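You operate a simulated robot arm through the tools that you are given. There is no shell and no other tool. Be economical: measure what you need, move in short steps, check, and stop when the job is done.

Carry out the task below with a simulated robot arm. There is one attempt and no reset: what you move stays moved.

JOB
Fetch the spice chest and set it on the white plate on the top of the side table.

Only the result counts: the job must be done as asked and must still hold three seconds after the hand-in. Knocking over, shifting, dropping, spilling or breaking anything else fails it.

ROBOT AND FRAMES
A 7-joint arm with a two-finger parallel gripper, fixed in place. Base frame: the origin is at the foot of the arm, x ahead of it, y to its left, z up; the work surface is at about z = 0. Readings come in m, degrees, newtons and seconds.
With the tool pointing down near the work surface it reaches from about 0.22 to 0.58 m from the base axis. Its first joint turns from -66.0 to 66.0 degrees. Payload 2.5 kg.
The tool frame sits at the grasp point between the pads (the TCP): z along the fingers, y along the line on which they close. The tips reach 0.023 m beyond it. Largest opening 0.094 m; finger width 0.038, thickness 0.01; the body of the gripper, 0.054 by 0.096 m, starts 0.039 m behind the TCP.
Orientation is that of the tool frame in the base frame, as a unit quaternion [x, y, z, w]. With the fingers straight down and closing along the base's y, the tool's x points along the base's -x, its y along +y and its z along -z.

CONTROLS
- The arm moves only by the tool jog_arm. Its argument "increments" is a list of rows, each an object of numbers (a shift or turn left out is 0, a gripper value left out holds the last): "tx", "ty", "tz": the shift along the tool's x, y, z in units of 500 mm (1.0 is 500 mm); "ax", "ay", "az": the turn, a rotation vector about the tool's x, y, z in units of 120 degrees (1.0 is 120 degrees); "fingers": the finger opening in m, from 0 to 0.094. In form: [{"tx": .., "ty": .., "tz": .., "ax": .., "ay": .., "az": .., "fingers": ..}, ...]. A call has 1 to 20 rows; each row is the pose to reach, as a shift and turn from the pose commanded when the call began, along the tool's axes at that moment. A call with a number of a shift or a turn outside -1 to 1 is refused whole. Rows are played at 5 a second. More than 0.05 m and 8.6 degrees between two rows, or a gripper value outside its range, and nothing of the call is played. A pose out of reach is approached as far as the arm can. The call stops where the force on the tool passes 40 N (or 10 N more than at its start, if that is more) or the arm is blocked; 0.2 s more then pass. The fingers move at their own pace (about 0.108 m/s each) and stop on an object; they squeeze with about 27 N. The grip force told is the motor's: it shows also when the fingers shut on nothing. Time passes only in rows, and 0.2 s behind the last, so rows that repeat a pose let the fingers close. The reply holds the time, the measured pose of the TCP, the force on the tool along the base axes, the opening and the grip force, in the units named above and with some noise.
- Cameras (640 x 400 px; columns grow to the right, rows downward): "scene" is fixed at [0.1087, -0.4009, 0.55]; the picture's right is [0.89, -0.45, 0.00], its down [-0.24, -0.48, -0.84] and it looks along [0.38, 0.76, -0.54] (base axes); focal length 312 px, centre (320, 200). "wrist" rides on the gripper at [-0.039, 0, -0.044] in the tool frame; the picture's right is [0.00, -1.00, 0.00], its down [0.97, 0.00, -0.24] and it looks along [0.24, 0.00, 0.97] (tool axes); focal length 218 px, centre (320, 200).
- grab_frame(camera): a new picture of that camera. The clock stands still meanwhile.
- measure_at(camera, pixels): for up to 12 pixels [column, row] of the newest picture of that camera ("zoom" is the newest enlarged one), the place [x, y, z] in the base frame of the surface seen there, good to about 0.003 m. The clock stands still meanwhile.
- close_up(camera, box): a new picture of the part [left, top, right, bottom] of that camera's present view, enlarged. The clock stands still meanwhile.
- hand_in(): hands the job in; it is judged then, once.

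Keep the steps short. Do not move on a guess: measure, check each grasp and each placing, and mend mistakes. In all there are 60 turns and 20 pictures (those below and enlarged ones count). Leave the gripper open and the arm clear of the work at the hand-in unless told otherwise, and finish with a single line.

The tools are called after "Call:" as name(argument=value, ...) on one line, values as JSON. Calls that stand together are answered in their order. jog_arm: Moves the arm, as the interface text tells. Its arguments: {"type":"object","properties":{"increments":{"type":"array"}},"required":["increments"]} The other tools are called the same way: grab_frame (camera) takes a picture; measure_at (camera, pixels) gives the place of the surface under pixels of a picture; close_up (camera, box) takes an enlarged picture of a part of a camera's view; hand_in () hands the job in.

At the start:

```text
t: 0.0
tool_pos: [0.3968, 0.0357, 0.2674]
tool_rot: [0.001, 1.0, 0.0, 0.0]
wrist_force: [0.9, 0.2, -0.9]
finger_gap: 0.0939
grip_force: 0.1
```

scene: 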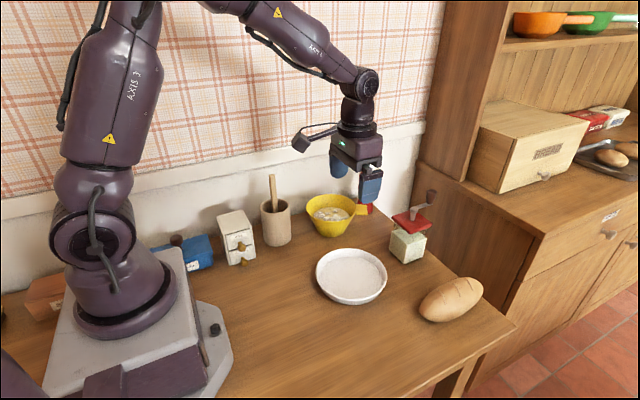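
wrist: 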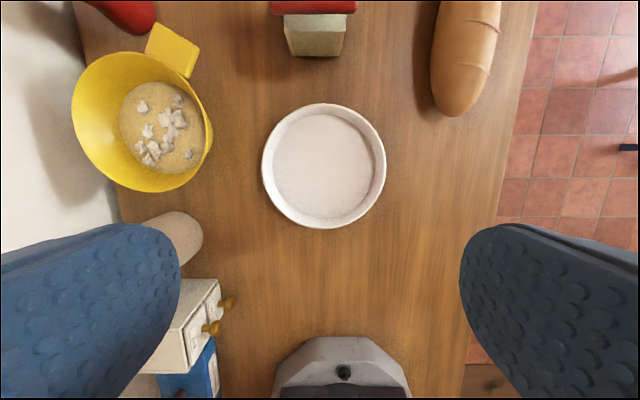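

I see a small white two-drawer chest at scene (237,237), which is probably the spice chest, and the white plate at (351,276). I'll enlarge that part of the view to check.

Call:
close_up(camera="scene", box=[140, 160, 400, 322])

```text
2.46 times, centred on (270, 241) of scene
```

zoom: 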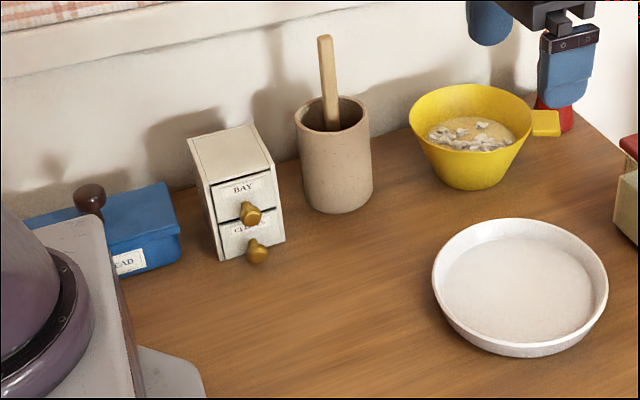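

The white chest has drawers labelled "BAY" and another spice name, so it is the spice chest. Next I'll measure its top corners, front edges and knobs, plus the crock and the plate.

Call:
measure_at(camera="zoom", pixels=[[191, 139], [246, 127], [271, 167], [212, 183], [222, 258], [282, 238], [251, 215], [257, 252], [299, 125], [340, 208], [520, 285], [441, 262]])

Call:
measure_at(camera="wrist", pixels=[[324, 165], [324, 107], [324, 222], [267, 165], [381, 165], [324, 260], [195, 290], [200, 330], [190, 325]])

```text
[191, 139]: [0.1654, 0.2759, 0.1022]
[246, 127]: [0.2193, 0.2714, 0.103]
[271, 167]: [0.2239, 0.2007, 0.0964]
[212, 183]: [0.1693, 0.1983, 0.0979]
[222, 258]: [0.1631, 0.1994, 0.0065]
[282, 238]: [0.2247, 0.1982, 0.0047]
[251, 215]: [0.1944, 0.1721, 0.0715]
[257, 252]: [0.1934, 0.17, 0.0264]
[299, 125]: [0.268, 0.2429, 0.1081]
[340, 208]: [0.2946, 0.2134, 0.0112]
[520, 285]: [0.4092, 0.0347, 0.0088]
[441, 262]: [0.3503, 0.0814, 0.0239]
```

```text
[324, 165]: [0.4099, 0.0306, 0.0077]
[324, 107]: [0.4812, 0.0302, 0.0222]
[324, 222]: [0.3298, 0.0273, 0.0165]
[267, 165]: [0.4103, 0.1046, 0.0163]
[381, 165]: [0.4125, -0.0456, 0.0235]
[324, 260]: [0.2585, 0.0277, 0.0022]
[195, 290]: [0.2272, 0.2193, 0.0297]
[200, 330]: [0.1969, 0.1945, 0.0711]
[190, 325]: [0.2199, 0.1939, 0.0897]
```

The chest is about 0.058 wide in x, 0.075 deep in y and 0.10 high, and it is turned by about +3°. I'll grip across x. First I'll measure what surrounds it: the wall, the spoon, the crock, the blue box and the arm's side boom.

Call:
measure_at(camera="zoom", pixels=[[325, 40], [333, 110], [299, 190], [180, 228], [165, 185], [90, 195], [230, 60], [200, 100], [190, 150], [452, 240], [588, 270]])

Call:
measure_at(camera="scene", pixels=[[300, 142], [325, 131], [356, 150], [358, 85], [230, 150], [336, 165], [330, 150]])

```text
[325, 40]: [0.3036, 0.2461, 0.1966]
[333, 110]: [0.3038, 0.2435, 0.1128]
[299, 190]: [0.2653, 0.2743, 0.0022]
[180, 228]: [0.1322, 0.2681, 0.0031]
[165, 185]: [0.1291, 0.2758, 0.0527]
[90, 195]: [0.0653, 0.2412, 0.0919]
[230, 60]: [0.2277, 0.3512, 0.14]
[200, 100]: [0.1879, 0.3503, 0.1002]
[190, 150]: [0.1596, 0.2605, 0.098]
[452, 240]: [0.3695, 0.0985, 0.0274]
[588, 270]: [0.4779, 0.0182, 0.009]
```

```text
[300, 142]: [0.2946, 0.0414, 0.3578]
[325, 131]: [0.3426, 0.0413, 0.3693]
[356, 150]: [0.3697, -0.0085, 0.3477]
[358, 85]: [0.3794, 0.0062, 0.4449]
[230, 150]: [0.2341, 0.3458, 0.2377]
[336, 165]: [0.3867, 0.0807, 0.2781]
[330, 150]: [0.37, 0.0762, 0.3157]
```

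The wall is at y≈0.35. The spoon top is near (0.304, 0.246, 0.20). The blue box ends at x≈0.132 and is about 0.055 high. The boom sits on the tool's +x side, so with the tool yawed +93° it will point to free space (-y). I'll keep the present height, shift above the chest at (0.1945, 0.2365) and turn in 14 small rows.

Call:
jog_arm(increments=[{"tx": 0.0289, "ty": 0.0287, "az": -0.0554, "fingers": 0.084}, {"tx": 0.0578, "ty": 0.0574, "az": -0.1107}, {"tx": 0.0867, "ty": 0.0861, "az": -0.1661}, {"tx": 0.1156, "ty": 0.1147, "az": -0.2214}, {"tx": 0.1445, "ty": 0.1434, "az": -0.2768}, {"tx": 0.1734, "ty": 0.1721, "az": -0.3321}, {"tx": 0.2023, "ty": 0.2008, "az": -0.3875}, {"tx": 0.2312, "ty": 0.2295, "az": -0.4429}, {"tx": 0.2601, "ty": 0.2582, "az": -0.4982}, {"tx": 0.289, "ty": 0.2869, "az": -0.5536}, {"tx": 0.3179, "ty": 0.3155, "az": -0.6089}, {"tx": 0.3468, "ty": 0.3442, "az": -0.6643}, {"tx": 0.3757, "ty": 0.3729, "az": -0.7196}, {"tx": 0.4046, "ty": 0.4016, "az": -0.775}, {"tx": 0.4046, "ty": 0.4016, "az": -0.775}])

Call:
grab_frame(camera="wrist")

Call:
grab_frame(camera="scene")

```text
t: 3.2
tool_pos: [0.194, 0.2353, 0.269]
tool_rot: [0.726, -0.688, 0.0, 0.0]
wrist_force: [0.4, -0.1, -0.1]
finger_gap: 0.084
grip_force: 0.1
```

```text
16 pictures are left
```

wrist: 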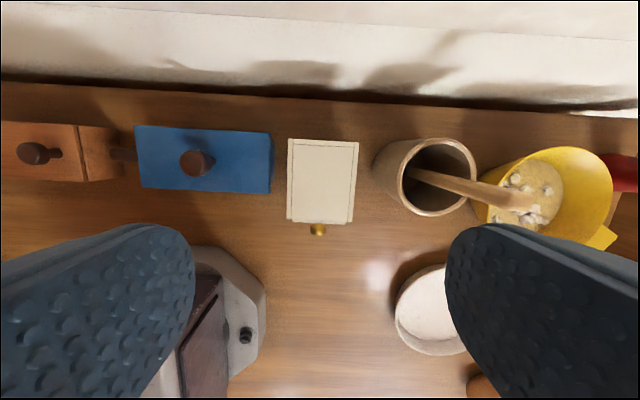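

```text
15 pictures are left
```

scene: 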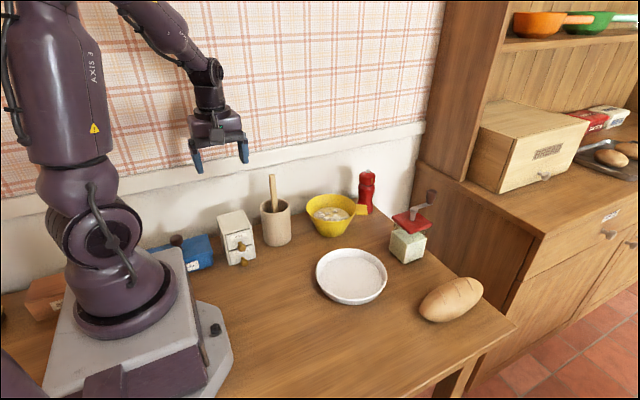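

The gripper is above the chest. I'll measure the chest's top corners in the wrist picture to settle its centre and turn.

Call:
measure_at(camera="wrist", pixels=[[290, 141], [356, 144], [351, 221], [289, 217], [289, 180], [353, 180], [322, 180], [318, 230], [271, 160], [378, 160]])

```text
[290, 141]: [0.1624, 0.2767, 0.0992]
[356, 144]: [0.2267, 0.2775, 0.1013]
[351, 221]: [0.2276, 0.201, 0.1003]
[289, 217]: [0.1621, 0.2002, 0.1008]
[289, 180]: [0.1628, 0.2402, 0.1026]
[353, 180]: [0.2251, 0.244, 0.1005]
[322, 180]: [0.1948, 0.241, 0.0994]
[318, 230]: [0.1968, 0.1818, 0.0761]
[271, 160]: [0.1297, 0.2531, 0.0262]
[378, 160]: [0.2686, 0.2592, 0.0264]
```

From above, the chest spans x 0.162–0.227 and y 0.200–0.277, with its centre at (0.1947, 0.2388) and a turn of about 1°. I'll turn back 2°, re-centre and come down to TCP z≈0.078, which keeps the tips above the blue box.

Call:
jog_arm(increments=[{"tx": -0.0069, "ty": -0.0018, "az": 0.0167, "tz": 0.06}, {"tx": -0.0069, "ty": -0.0018, "az": 0.0167, "tz": 0.12}, {"tx": -0.0069, "ty": -0.0018, "az": 0.0167, "tz": 0.18}, {"tx": -0.0069, "ty": -0.0018, "az": 0.0167, "tz": 0.23}, {"tx": -0.0069, "ty": -0.0018, "az": 0.0167, "tz": 0.27}, {"tx": -0.0069, "ty": -0.0018, "az": 0.0167, "tz": 0.31}, {"tx": -0.0069, "ty": -0.0018, "az": 0.0167, "tz": 0.35}, {"tx": -0.0069, "ty": -0.0018, "az": 0.0167, "tz": 0.38}, {"tx": -0.0069, "ty": -0.0018, "az": 0.0167, "tz": 0.38}])

Call:
close_up(camera="scene", box=[140, 120, 340, 245])

```text
t: 5.2
tool_pos: [0.1941, 0.2407, 0.0776]
tool_rot: [0.713, -0.701, 0.0, -0.001]
wrist_force: [0.2, -0.4, 0.7]
finger_gap: 0.0839
grip_force: 0.0
```

```text
3.20 times, centred on (240, 182) of scene
```

zoom: 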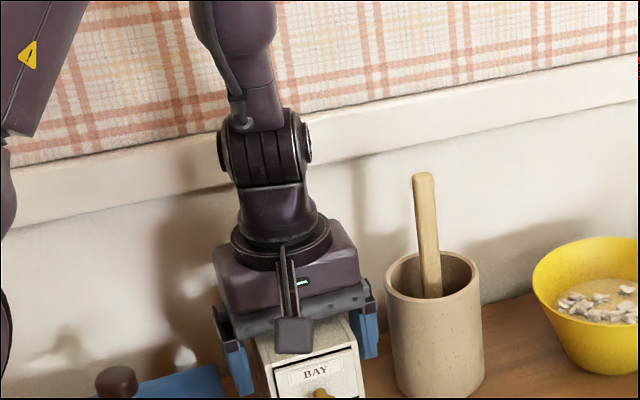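

The fingers straddle the chest and touch nothing else. I'll close them now.

Call:
jog_arm(increments=[{"fingers": 0.07}, {"fingers": 0.05}, {"fingers": 0.05}, {"fingers": 0.05}, {"fingers": 0.05}])

```text
t: 6.4
tool_pos: [0.195, 0.2406, 0.0783]
tool_rot: [0.714, -0.7, 0.0, 0.0]
wrist_force: [0.3, 0.2, -0.2]
finger_gap: 0.0678
grip_force: 27.1
```

The fingers stopped at 0.068 with 27 N, so the chest is gripped. I'll lift it 3 cm slowly and read the load.

Call:
jog_arm(increments=[{"tz": -0.01}, {"tz": -0.02}, {"tz": -0.04}, {"tz": -0.06}, {"tz": -0.06}])

Call:
close_up(camera="scene", box=[140, 140, 340, 265])

```text
t: 7.6
tool_pos: [0.1965, 0.2403, 0.108]
tool_rot: [0.713, -0.701, 0.0, 0.0]
wrist_force: [-0.2, 0.2, -2.7]
finger_gap: 0.0679
grip_force: 27.1
```

```text
3.20 times, centred on (240, 202) of scene
```

zoom: 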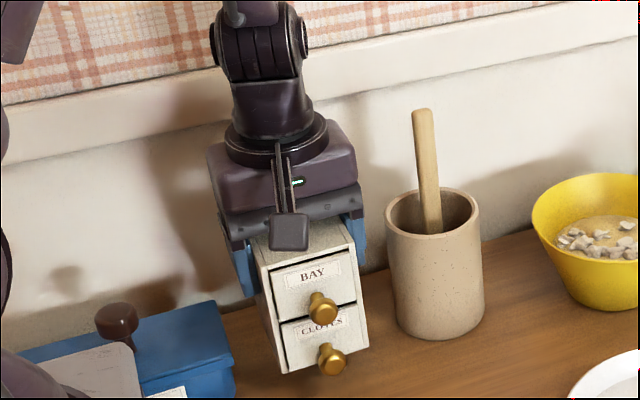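

The chest is firmly held with its drawers shut and weighs about 0.3 kg. I'll lift it to TCP z≈0.21, then draw it forward (-y) clear of the crock to about (0.24, 0.12).

Call:
jog_arm(increments=[{"tz": -0.03}, {"tz": -0.07}, {"tz": -0.11}, {"tz": -0.15}, {"tz": -0.19}, {"tz": -0.21}, {"tz": -0.21, "tx": 0.02}, {"tz": -0.21, "tx": 0.05, "ty": -0.01}, {"tz": -0.21, "tx": 0.08, "ty": -0.02}, {"tz": -0.21, "tx": 0.11, "ty": -0.03}, {"tz": -0.21, "tx": 0.14, "ty": -0.045}, {"tz": -0.21, "tx": 0.17, "ty": -0.06}, {"tz": -0.21, "tx": 0.2, "ty": -0.075}, {"tz": -0.21, "tx": 0.22, "ty": -0.085}, {"tz": -0.21, "tx": 0.235, "ty": -0.09}, {"tz": -0.21, "tx": 0.24, "ty": -0.09}, {"tz": -0.21, "tx": 0.24, "ty": -0.09}])

```text
t: 11.2
tool_pos: [0.243, 0.121, 0.2145]
tool_rot: [0.713, -0.702, 0.0, 0.0]
wrist_force: [-0.6, -0.2, -2.8]
finger_gap: 0.068
grip_force: 27.5
```

Clear of the crock. I'll carry it level over the plate, whose centre is about (0.407, 0.0295). I'll aim the TCP at (0.407, 0.035) so the body and knobs together sit centred.

Call:
jog_arm(increments=[{"tx": 0.006, "ty": -0.011}, {"tx": 0.02, "ty": -0.036}, {"tx": 0.036, "ty": -0.066}, {"tx": 0.054, "ty": -0.099}, {"tx": 0.072, "ty": -0.132}, {"tx": 0.09, "ty": -0.165}, {"tx": 0.108, "ty": -0.198}, {"tx": 0.126, "ty": -0.231}, {"tx": 0.144, "ty": -0.264}, {"tx": 0.159, "ty": -0.292}, {"tx": 0.17, "ty": -0.313}, {"tx": 0.1767, "ty": -0.3258}, {"tx": 0.1767, "ty": -0.3258}, {"tx": 0.1767, "ty": -0.3258}])

Call:
grab_frame(camera="scene")

Call:
grab_frame(camera="wrist")

```text
t: 14.2
tool_pos: [0.4079, 0.0347, 0.2122]
tool_rot: [0.713, -0.701, 0.0, 0.0]
wrist_force: [0.4, 0.3, -3.2]
finger_gap: 0.0679
grip_force: 27.3
```

```text
12 pictures are left
```

scene: 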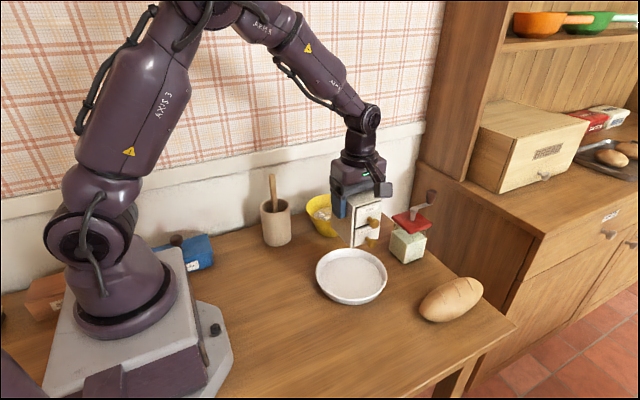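

```text
11 pictures are left
```

wrist: 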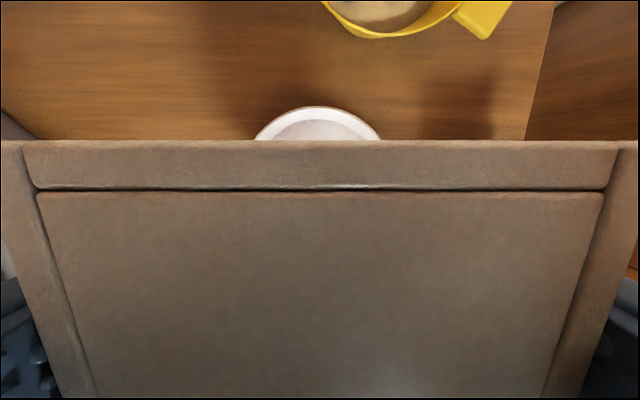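

The chest is above the plate with its yaw held. I'll re-measure the plate rim and floor, the chest's lower edges, and the grinder's clearance before lowering.

Call:
measure_at(camera="scene", pixels=[[317, 271], [386, 276], [333, 295], [370, 257], [326, 283], [379, 283], [350, 278], [352, 246], [381, 240], [373, 240], [392, 245], [398, 212]])

Call:
close_up(camera="scene", box=[290, 180, 450, 280])

```text
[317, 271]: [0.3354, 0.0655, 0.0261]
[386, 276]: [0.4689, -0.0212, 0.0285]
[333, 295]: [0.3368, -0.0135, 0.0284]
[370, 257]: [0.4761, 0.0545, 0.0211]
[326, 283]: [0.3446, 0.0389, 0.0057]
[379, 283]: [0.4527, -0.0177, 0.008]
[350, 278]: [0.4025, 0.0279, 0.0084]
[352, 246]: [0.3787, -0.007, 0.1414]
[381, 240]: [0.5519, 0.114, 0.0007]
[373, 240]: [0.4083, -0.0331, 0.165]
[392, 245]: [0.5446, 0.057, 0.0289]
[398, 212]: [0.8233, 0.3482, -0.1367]
```

```text
4.00 times, centred on (370, 230) of scene
```

zoom: 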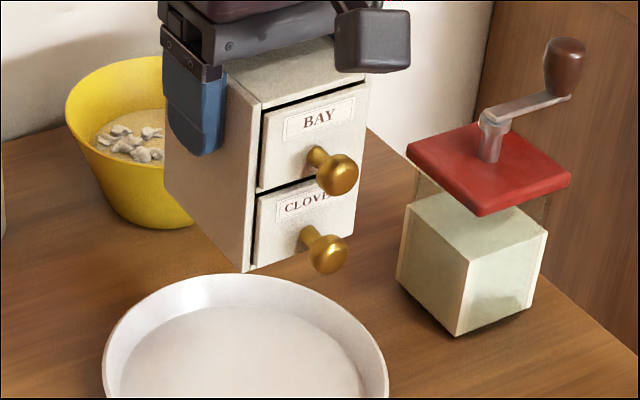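

The plate floor is at z≈0.008 with radius ≈0.063, and the rim is at 0.028. The chest's footprint fits inside. I'll shift 3 mm in +y to give the knobs room and lower to about 4 mm above the floor.

Call:
jog_arm(increments=[{"tx": -0.006, "tz": 0.02, "ty": 0.002}, {"tx": -0.006, "tz": 0.06, "ty": 0.002}, {"tx": -0.006, "tz": 0.1, "ty": 0.002}, {"tx": -0.006, "tz": 0.14, "ty": 0.002}, {"tx": -0.006, "tz": 0.18, "ty": 0.002}, {"tx": -0.006, "tz": 0.21, "ty": 0.002}, {"tx": -0.006, "tz": 0.23, "ty": 0.002}, {"tx": -0.006, "tz": 0.242, "ty": 0.002}, {"tx": -0.006, "tz": 0.242, "ty": 0.002}])

Call:
close_up(camera="scene", box=[290, 200, 450, 300])

```text
t: 16.2
tool_pos: [0.4065, 0.0381, 0.0929]
tool_rot: [0.713, -0.701, 0.0, 0.0]
wrist_force: [0.1, 0.0, -1.4]
finger_gap: 0.0678
grip_force: 27.2
```

```text
4.00 times, centred on (370, 250) of scene
```

zoom: 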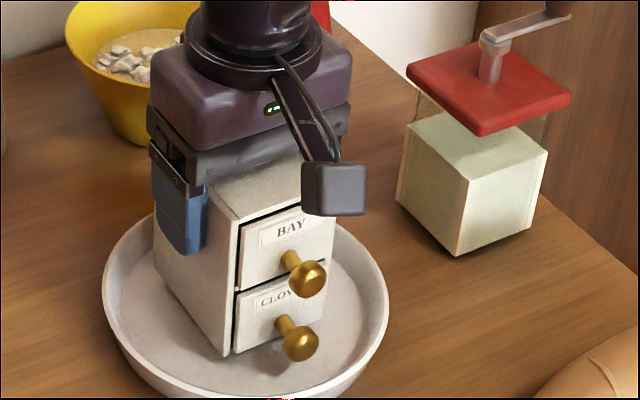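

The chest is inside the rim and just above the floor. I'll lower in 1 mm steps and watch the force.

Call:
jog_arm(increments=[{"tz": 0.002}, {"tz": 0.004}, {"tz": 0.006}, {"tz": 0.008}, {"tz": 0.008}])

```text
t: 17.4
tool_pos: [0.4067, 0.0375, 0.0856]
tool_rot: [0.714, -0.7, 0.0, 0.0]
wrist_force: [1.0, -0.1, -1.6]
finger_gap: 0.0677
grip_force: 26.7
```

There is no contact yet, so I'll go 2 mm more.

Call:
jog_arm(increments=[{"tz": 0.001}, {"tz": 0.002}, {"tz": 0.003}, {"tz": 0.004}, {"tz": 0.004}])

```text
t: 18.6
tool_pos: [0.4057, 0.0363, 0.0855]
tool_rot: [0.713, -0.701, 0.0, 0.001]
wrist_force: [-0.4, 0.8, -2.7]
finger_gap: 0.0678
grip_force: 26.9
```

Still carrying the full weight (-2.7 N). I'll go another 2 mm.

Call:
jog_arm(increments=[{"tz": 0.001}, {"tz": 0.002}, {"tz": 0.003}, {"tz": 0.004}, {"tz": 0.004}])

Call:
close_up(camera="scene", box=[310, 230, 390, 310])

```text
t: 19.8
tool_pos: [0.4066, 0.0383, 0.0831]
tool_rot: [0.714, -0.701, 0.0, 0.0]
wrist_force: [0.1, -0.1, -2.8]
finger_gap: 0.068
grip_force: 26.8
```

```text
5.00 times, centred on (350, 270) of scene
```

zoom: 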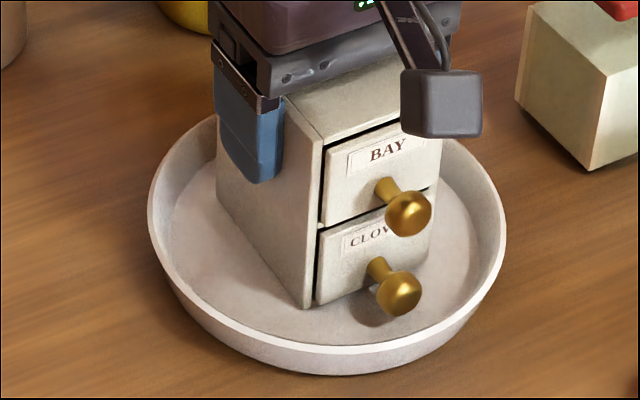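

It looks very close to the floor. I'll measure the chest's bottom corner and the floor next to it.

Call:
measure_at(camera="zoom", pixels=[[306, 304], [300, 298], [306, 318], [290, 310], [220, 200], [345, 330], [450, 250], [397, 310]])

Call:
jog_arm(increments=[{"tz": 0.001}, {"tz": 0.002}, {"tz": 0.002}])

```text
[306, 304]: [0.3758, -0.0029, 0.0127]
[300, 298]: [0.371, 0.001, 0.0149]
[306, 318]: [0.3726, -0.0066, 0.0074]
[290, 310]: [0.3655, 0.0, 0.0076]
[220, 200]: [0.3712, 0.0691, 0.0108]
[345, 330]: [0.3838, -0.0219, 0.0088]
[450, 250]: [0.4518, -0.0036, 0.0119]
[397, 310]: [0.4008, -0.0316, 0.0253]
```

```text
t: 20.6
tool_pos: [0.4062, 0.0371, 0.0838]
tool_rot: [0.713, -0.701, 0.0, 0.001]
wrist_force: [-5.7, -4.5, 15.9]
finger_gap: 0.0681
grip_force: 27.1
```

There is contact now (about 16 N upward). I'll back off half a millimetre to relax the push, then open the fingers slowly.

Call:
jog_arm(increments=[{"tz": -0.001}, {"tz": -0.001}])

Call:
close_up(camera="scene", box=[310, 230, 390, 310])

```text
t: 21.2
tool_pos: [0.4072, 0.0359, 0.0829]
tool_rot: [0.713, -0.701, 0.001, -0.001]
wrist_force: [-1.3, -4.2, 11.1]
finger_gap: 0.068
grip_force: 26.5
```

```text
5.00 times, centred on (350, 270) of scene
```

zoom: 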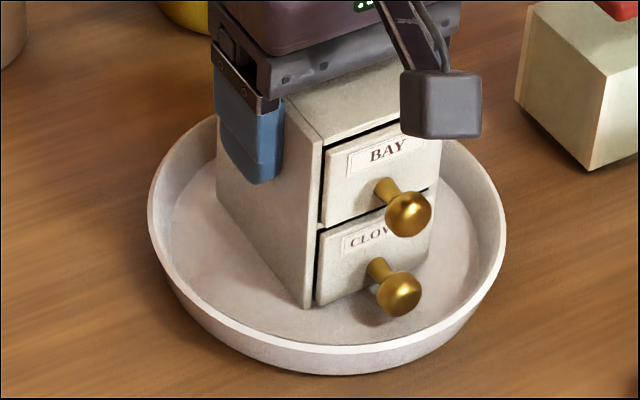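

The chest sits on the plate floor inside the rim, with its knobs clear. I'll open the fingers gradually.

Call:
jog_arm(increments=[{"fingers": 0.07}, {"fingers": 0.074}, {"fingers": 0.08}, {"fingers": 0.088}, {"fingers": 0.088}])

```text
t: 22.4
tool_pos: [0.4083, 0.0378, 0.0826]
tool_rot: [0.713, -0.701, 0.0, 0.0]
wrist_force: [-0.3, -0.1, 0.0]
finger_gap: 0.0878
grip_force: 0.1
```

Released, with no force left. I'll retreat straight up 16 cm and look.

Call:
jog_arm(increments=[{"tz": -0.02}, {"tz": -0.05}, {"tz": -0.09}, {"tz": -0.14}, {"tz": -0.2}, {"tz": -0.26}, {"tz": -0.32}, {"tz": -0.32}])

Call:
grab_frame(camera="scene")

Call:
close_up(camera="scene", box=[290, 200, 450, 310])

```text
t: 24.2
tool_pos: [0.4051, 0.0364, 0.244]
tool_rot: [0.713, -0.701, 0.0, 0.0]
wrist_force: [0.4, -0.4, -0.3]
finger_gap: 0.088
grip_force: 0.1
```

```text
6 pictures are left
```

scene: 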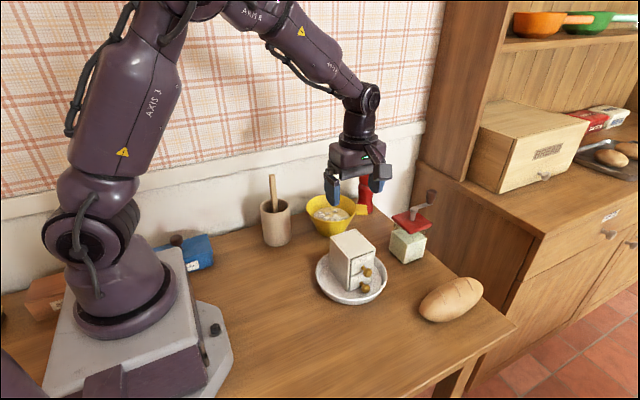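

```text
3.64 times, centred on (370, 255) of scene
```

zoom: 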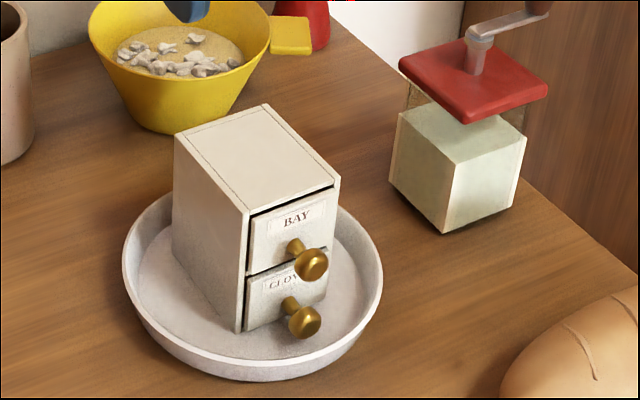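

The chest stands on the plate and nothing else has moved. I'll check that it is level from its top corners.

Call:
measure_at(camera="zoom", pixels=[[178, 137], [266, 108], [335, 178], [248, 210], [255, 160], [240, 326]])

```text
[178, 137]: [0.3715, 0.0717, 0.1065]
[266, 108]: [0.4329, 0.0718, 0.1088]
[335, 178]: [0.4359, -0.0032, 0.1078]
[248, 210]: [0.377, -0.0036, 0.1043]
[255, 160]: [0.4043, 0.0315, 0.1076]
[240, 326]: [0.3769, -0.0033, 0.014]
```

The top is level at z≈0.107, centred at about (0.404, 0.034) on the plate. The gripper is open and clear, so I'm handing in.

Call:
hand_in()

```text
The job is handed in.
```

The spice chest is standing level on the white plate, with the gripper open and clear and nothing else disturbed.
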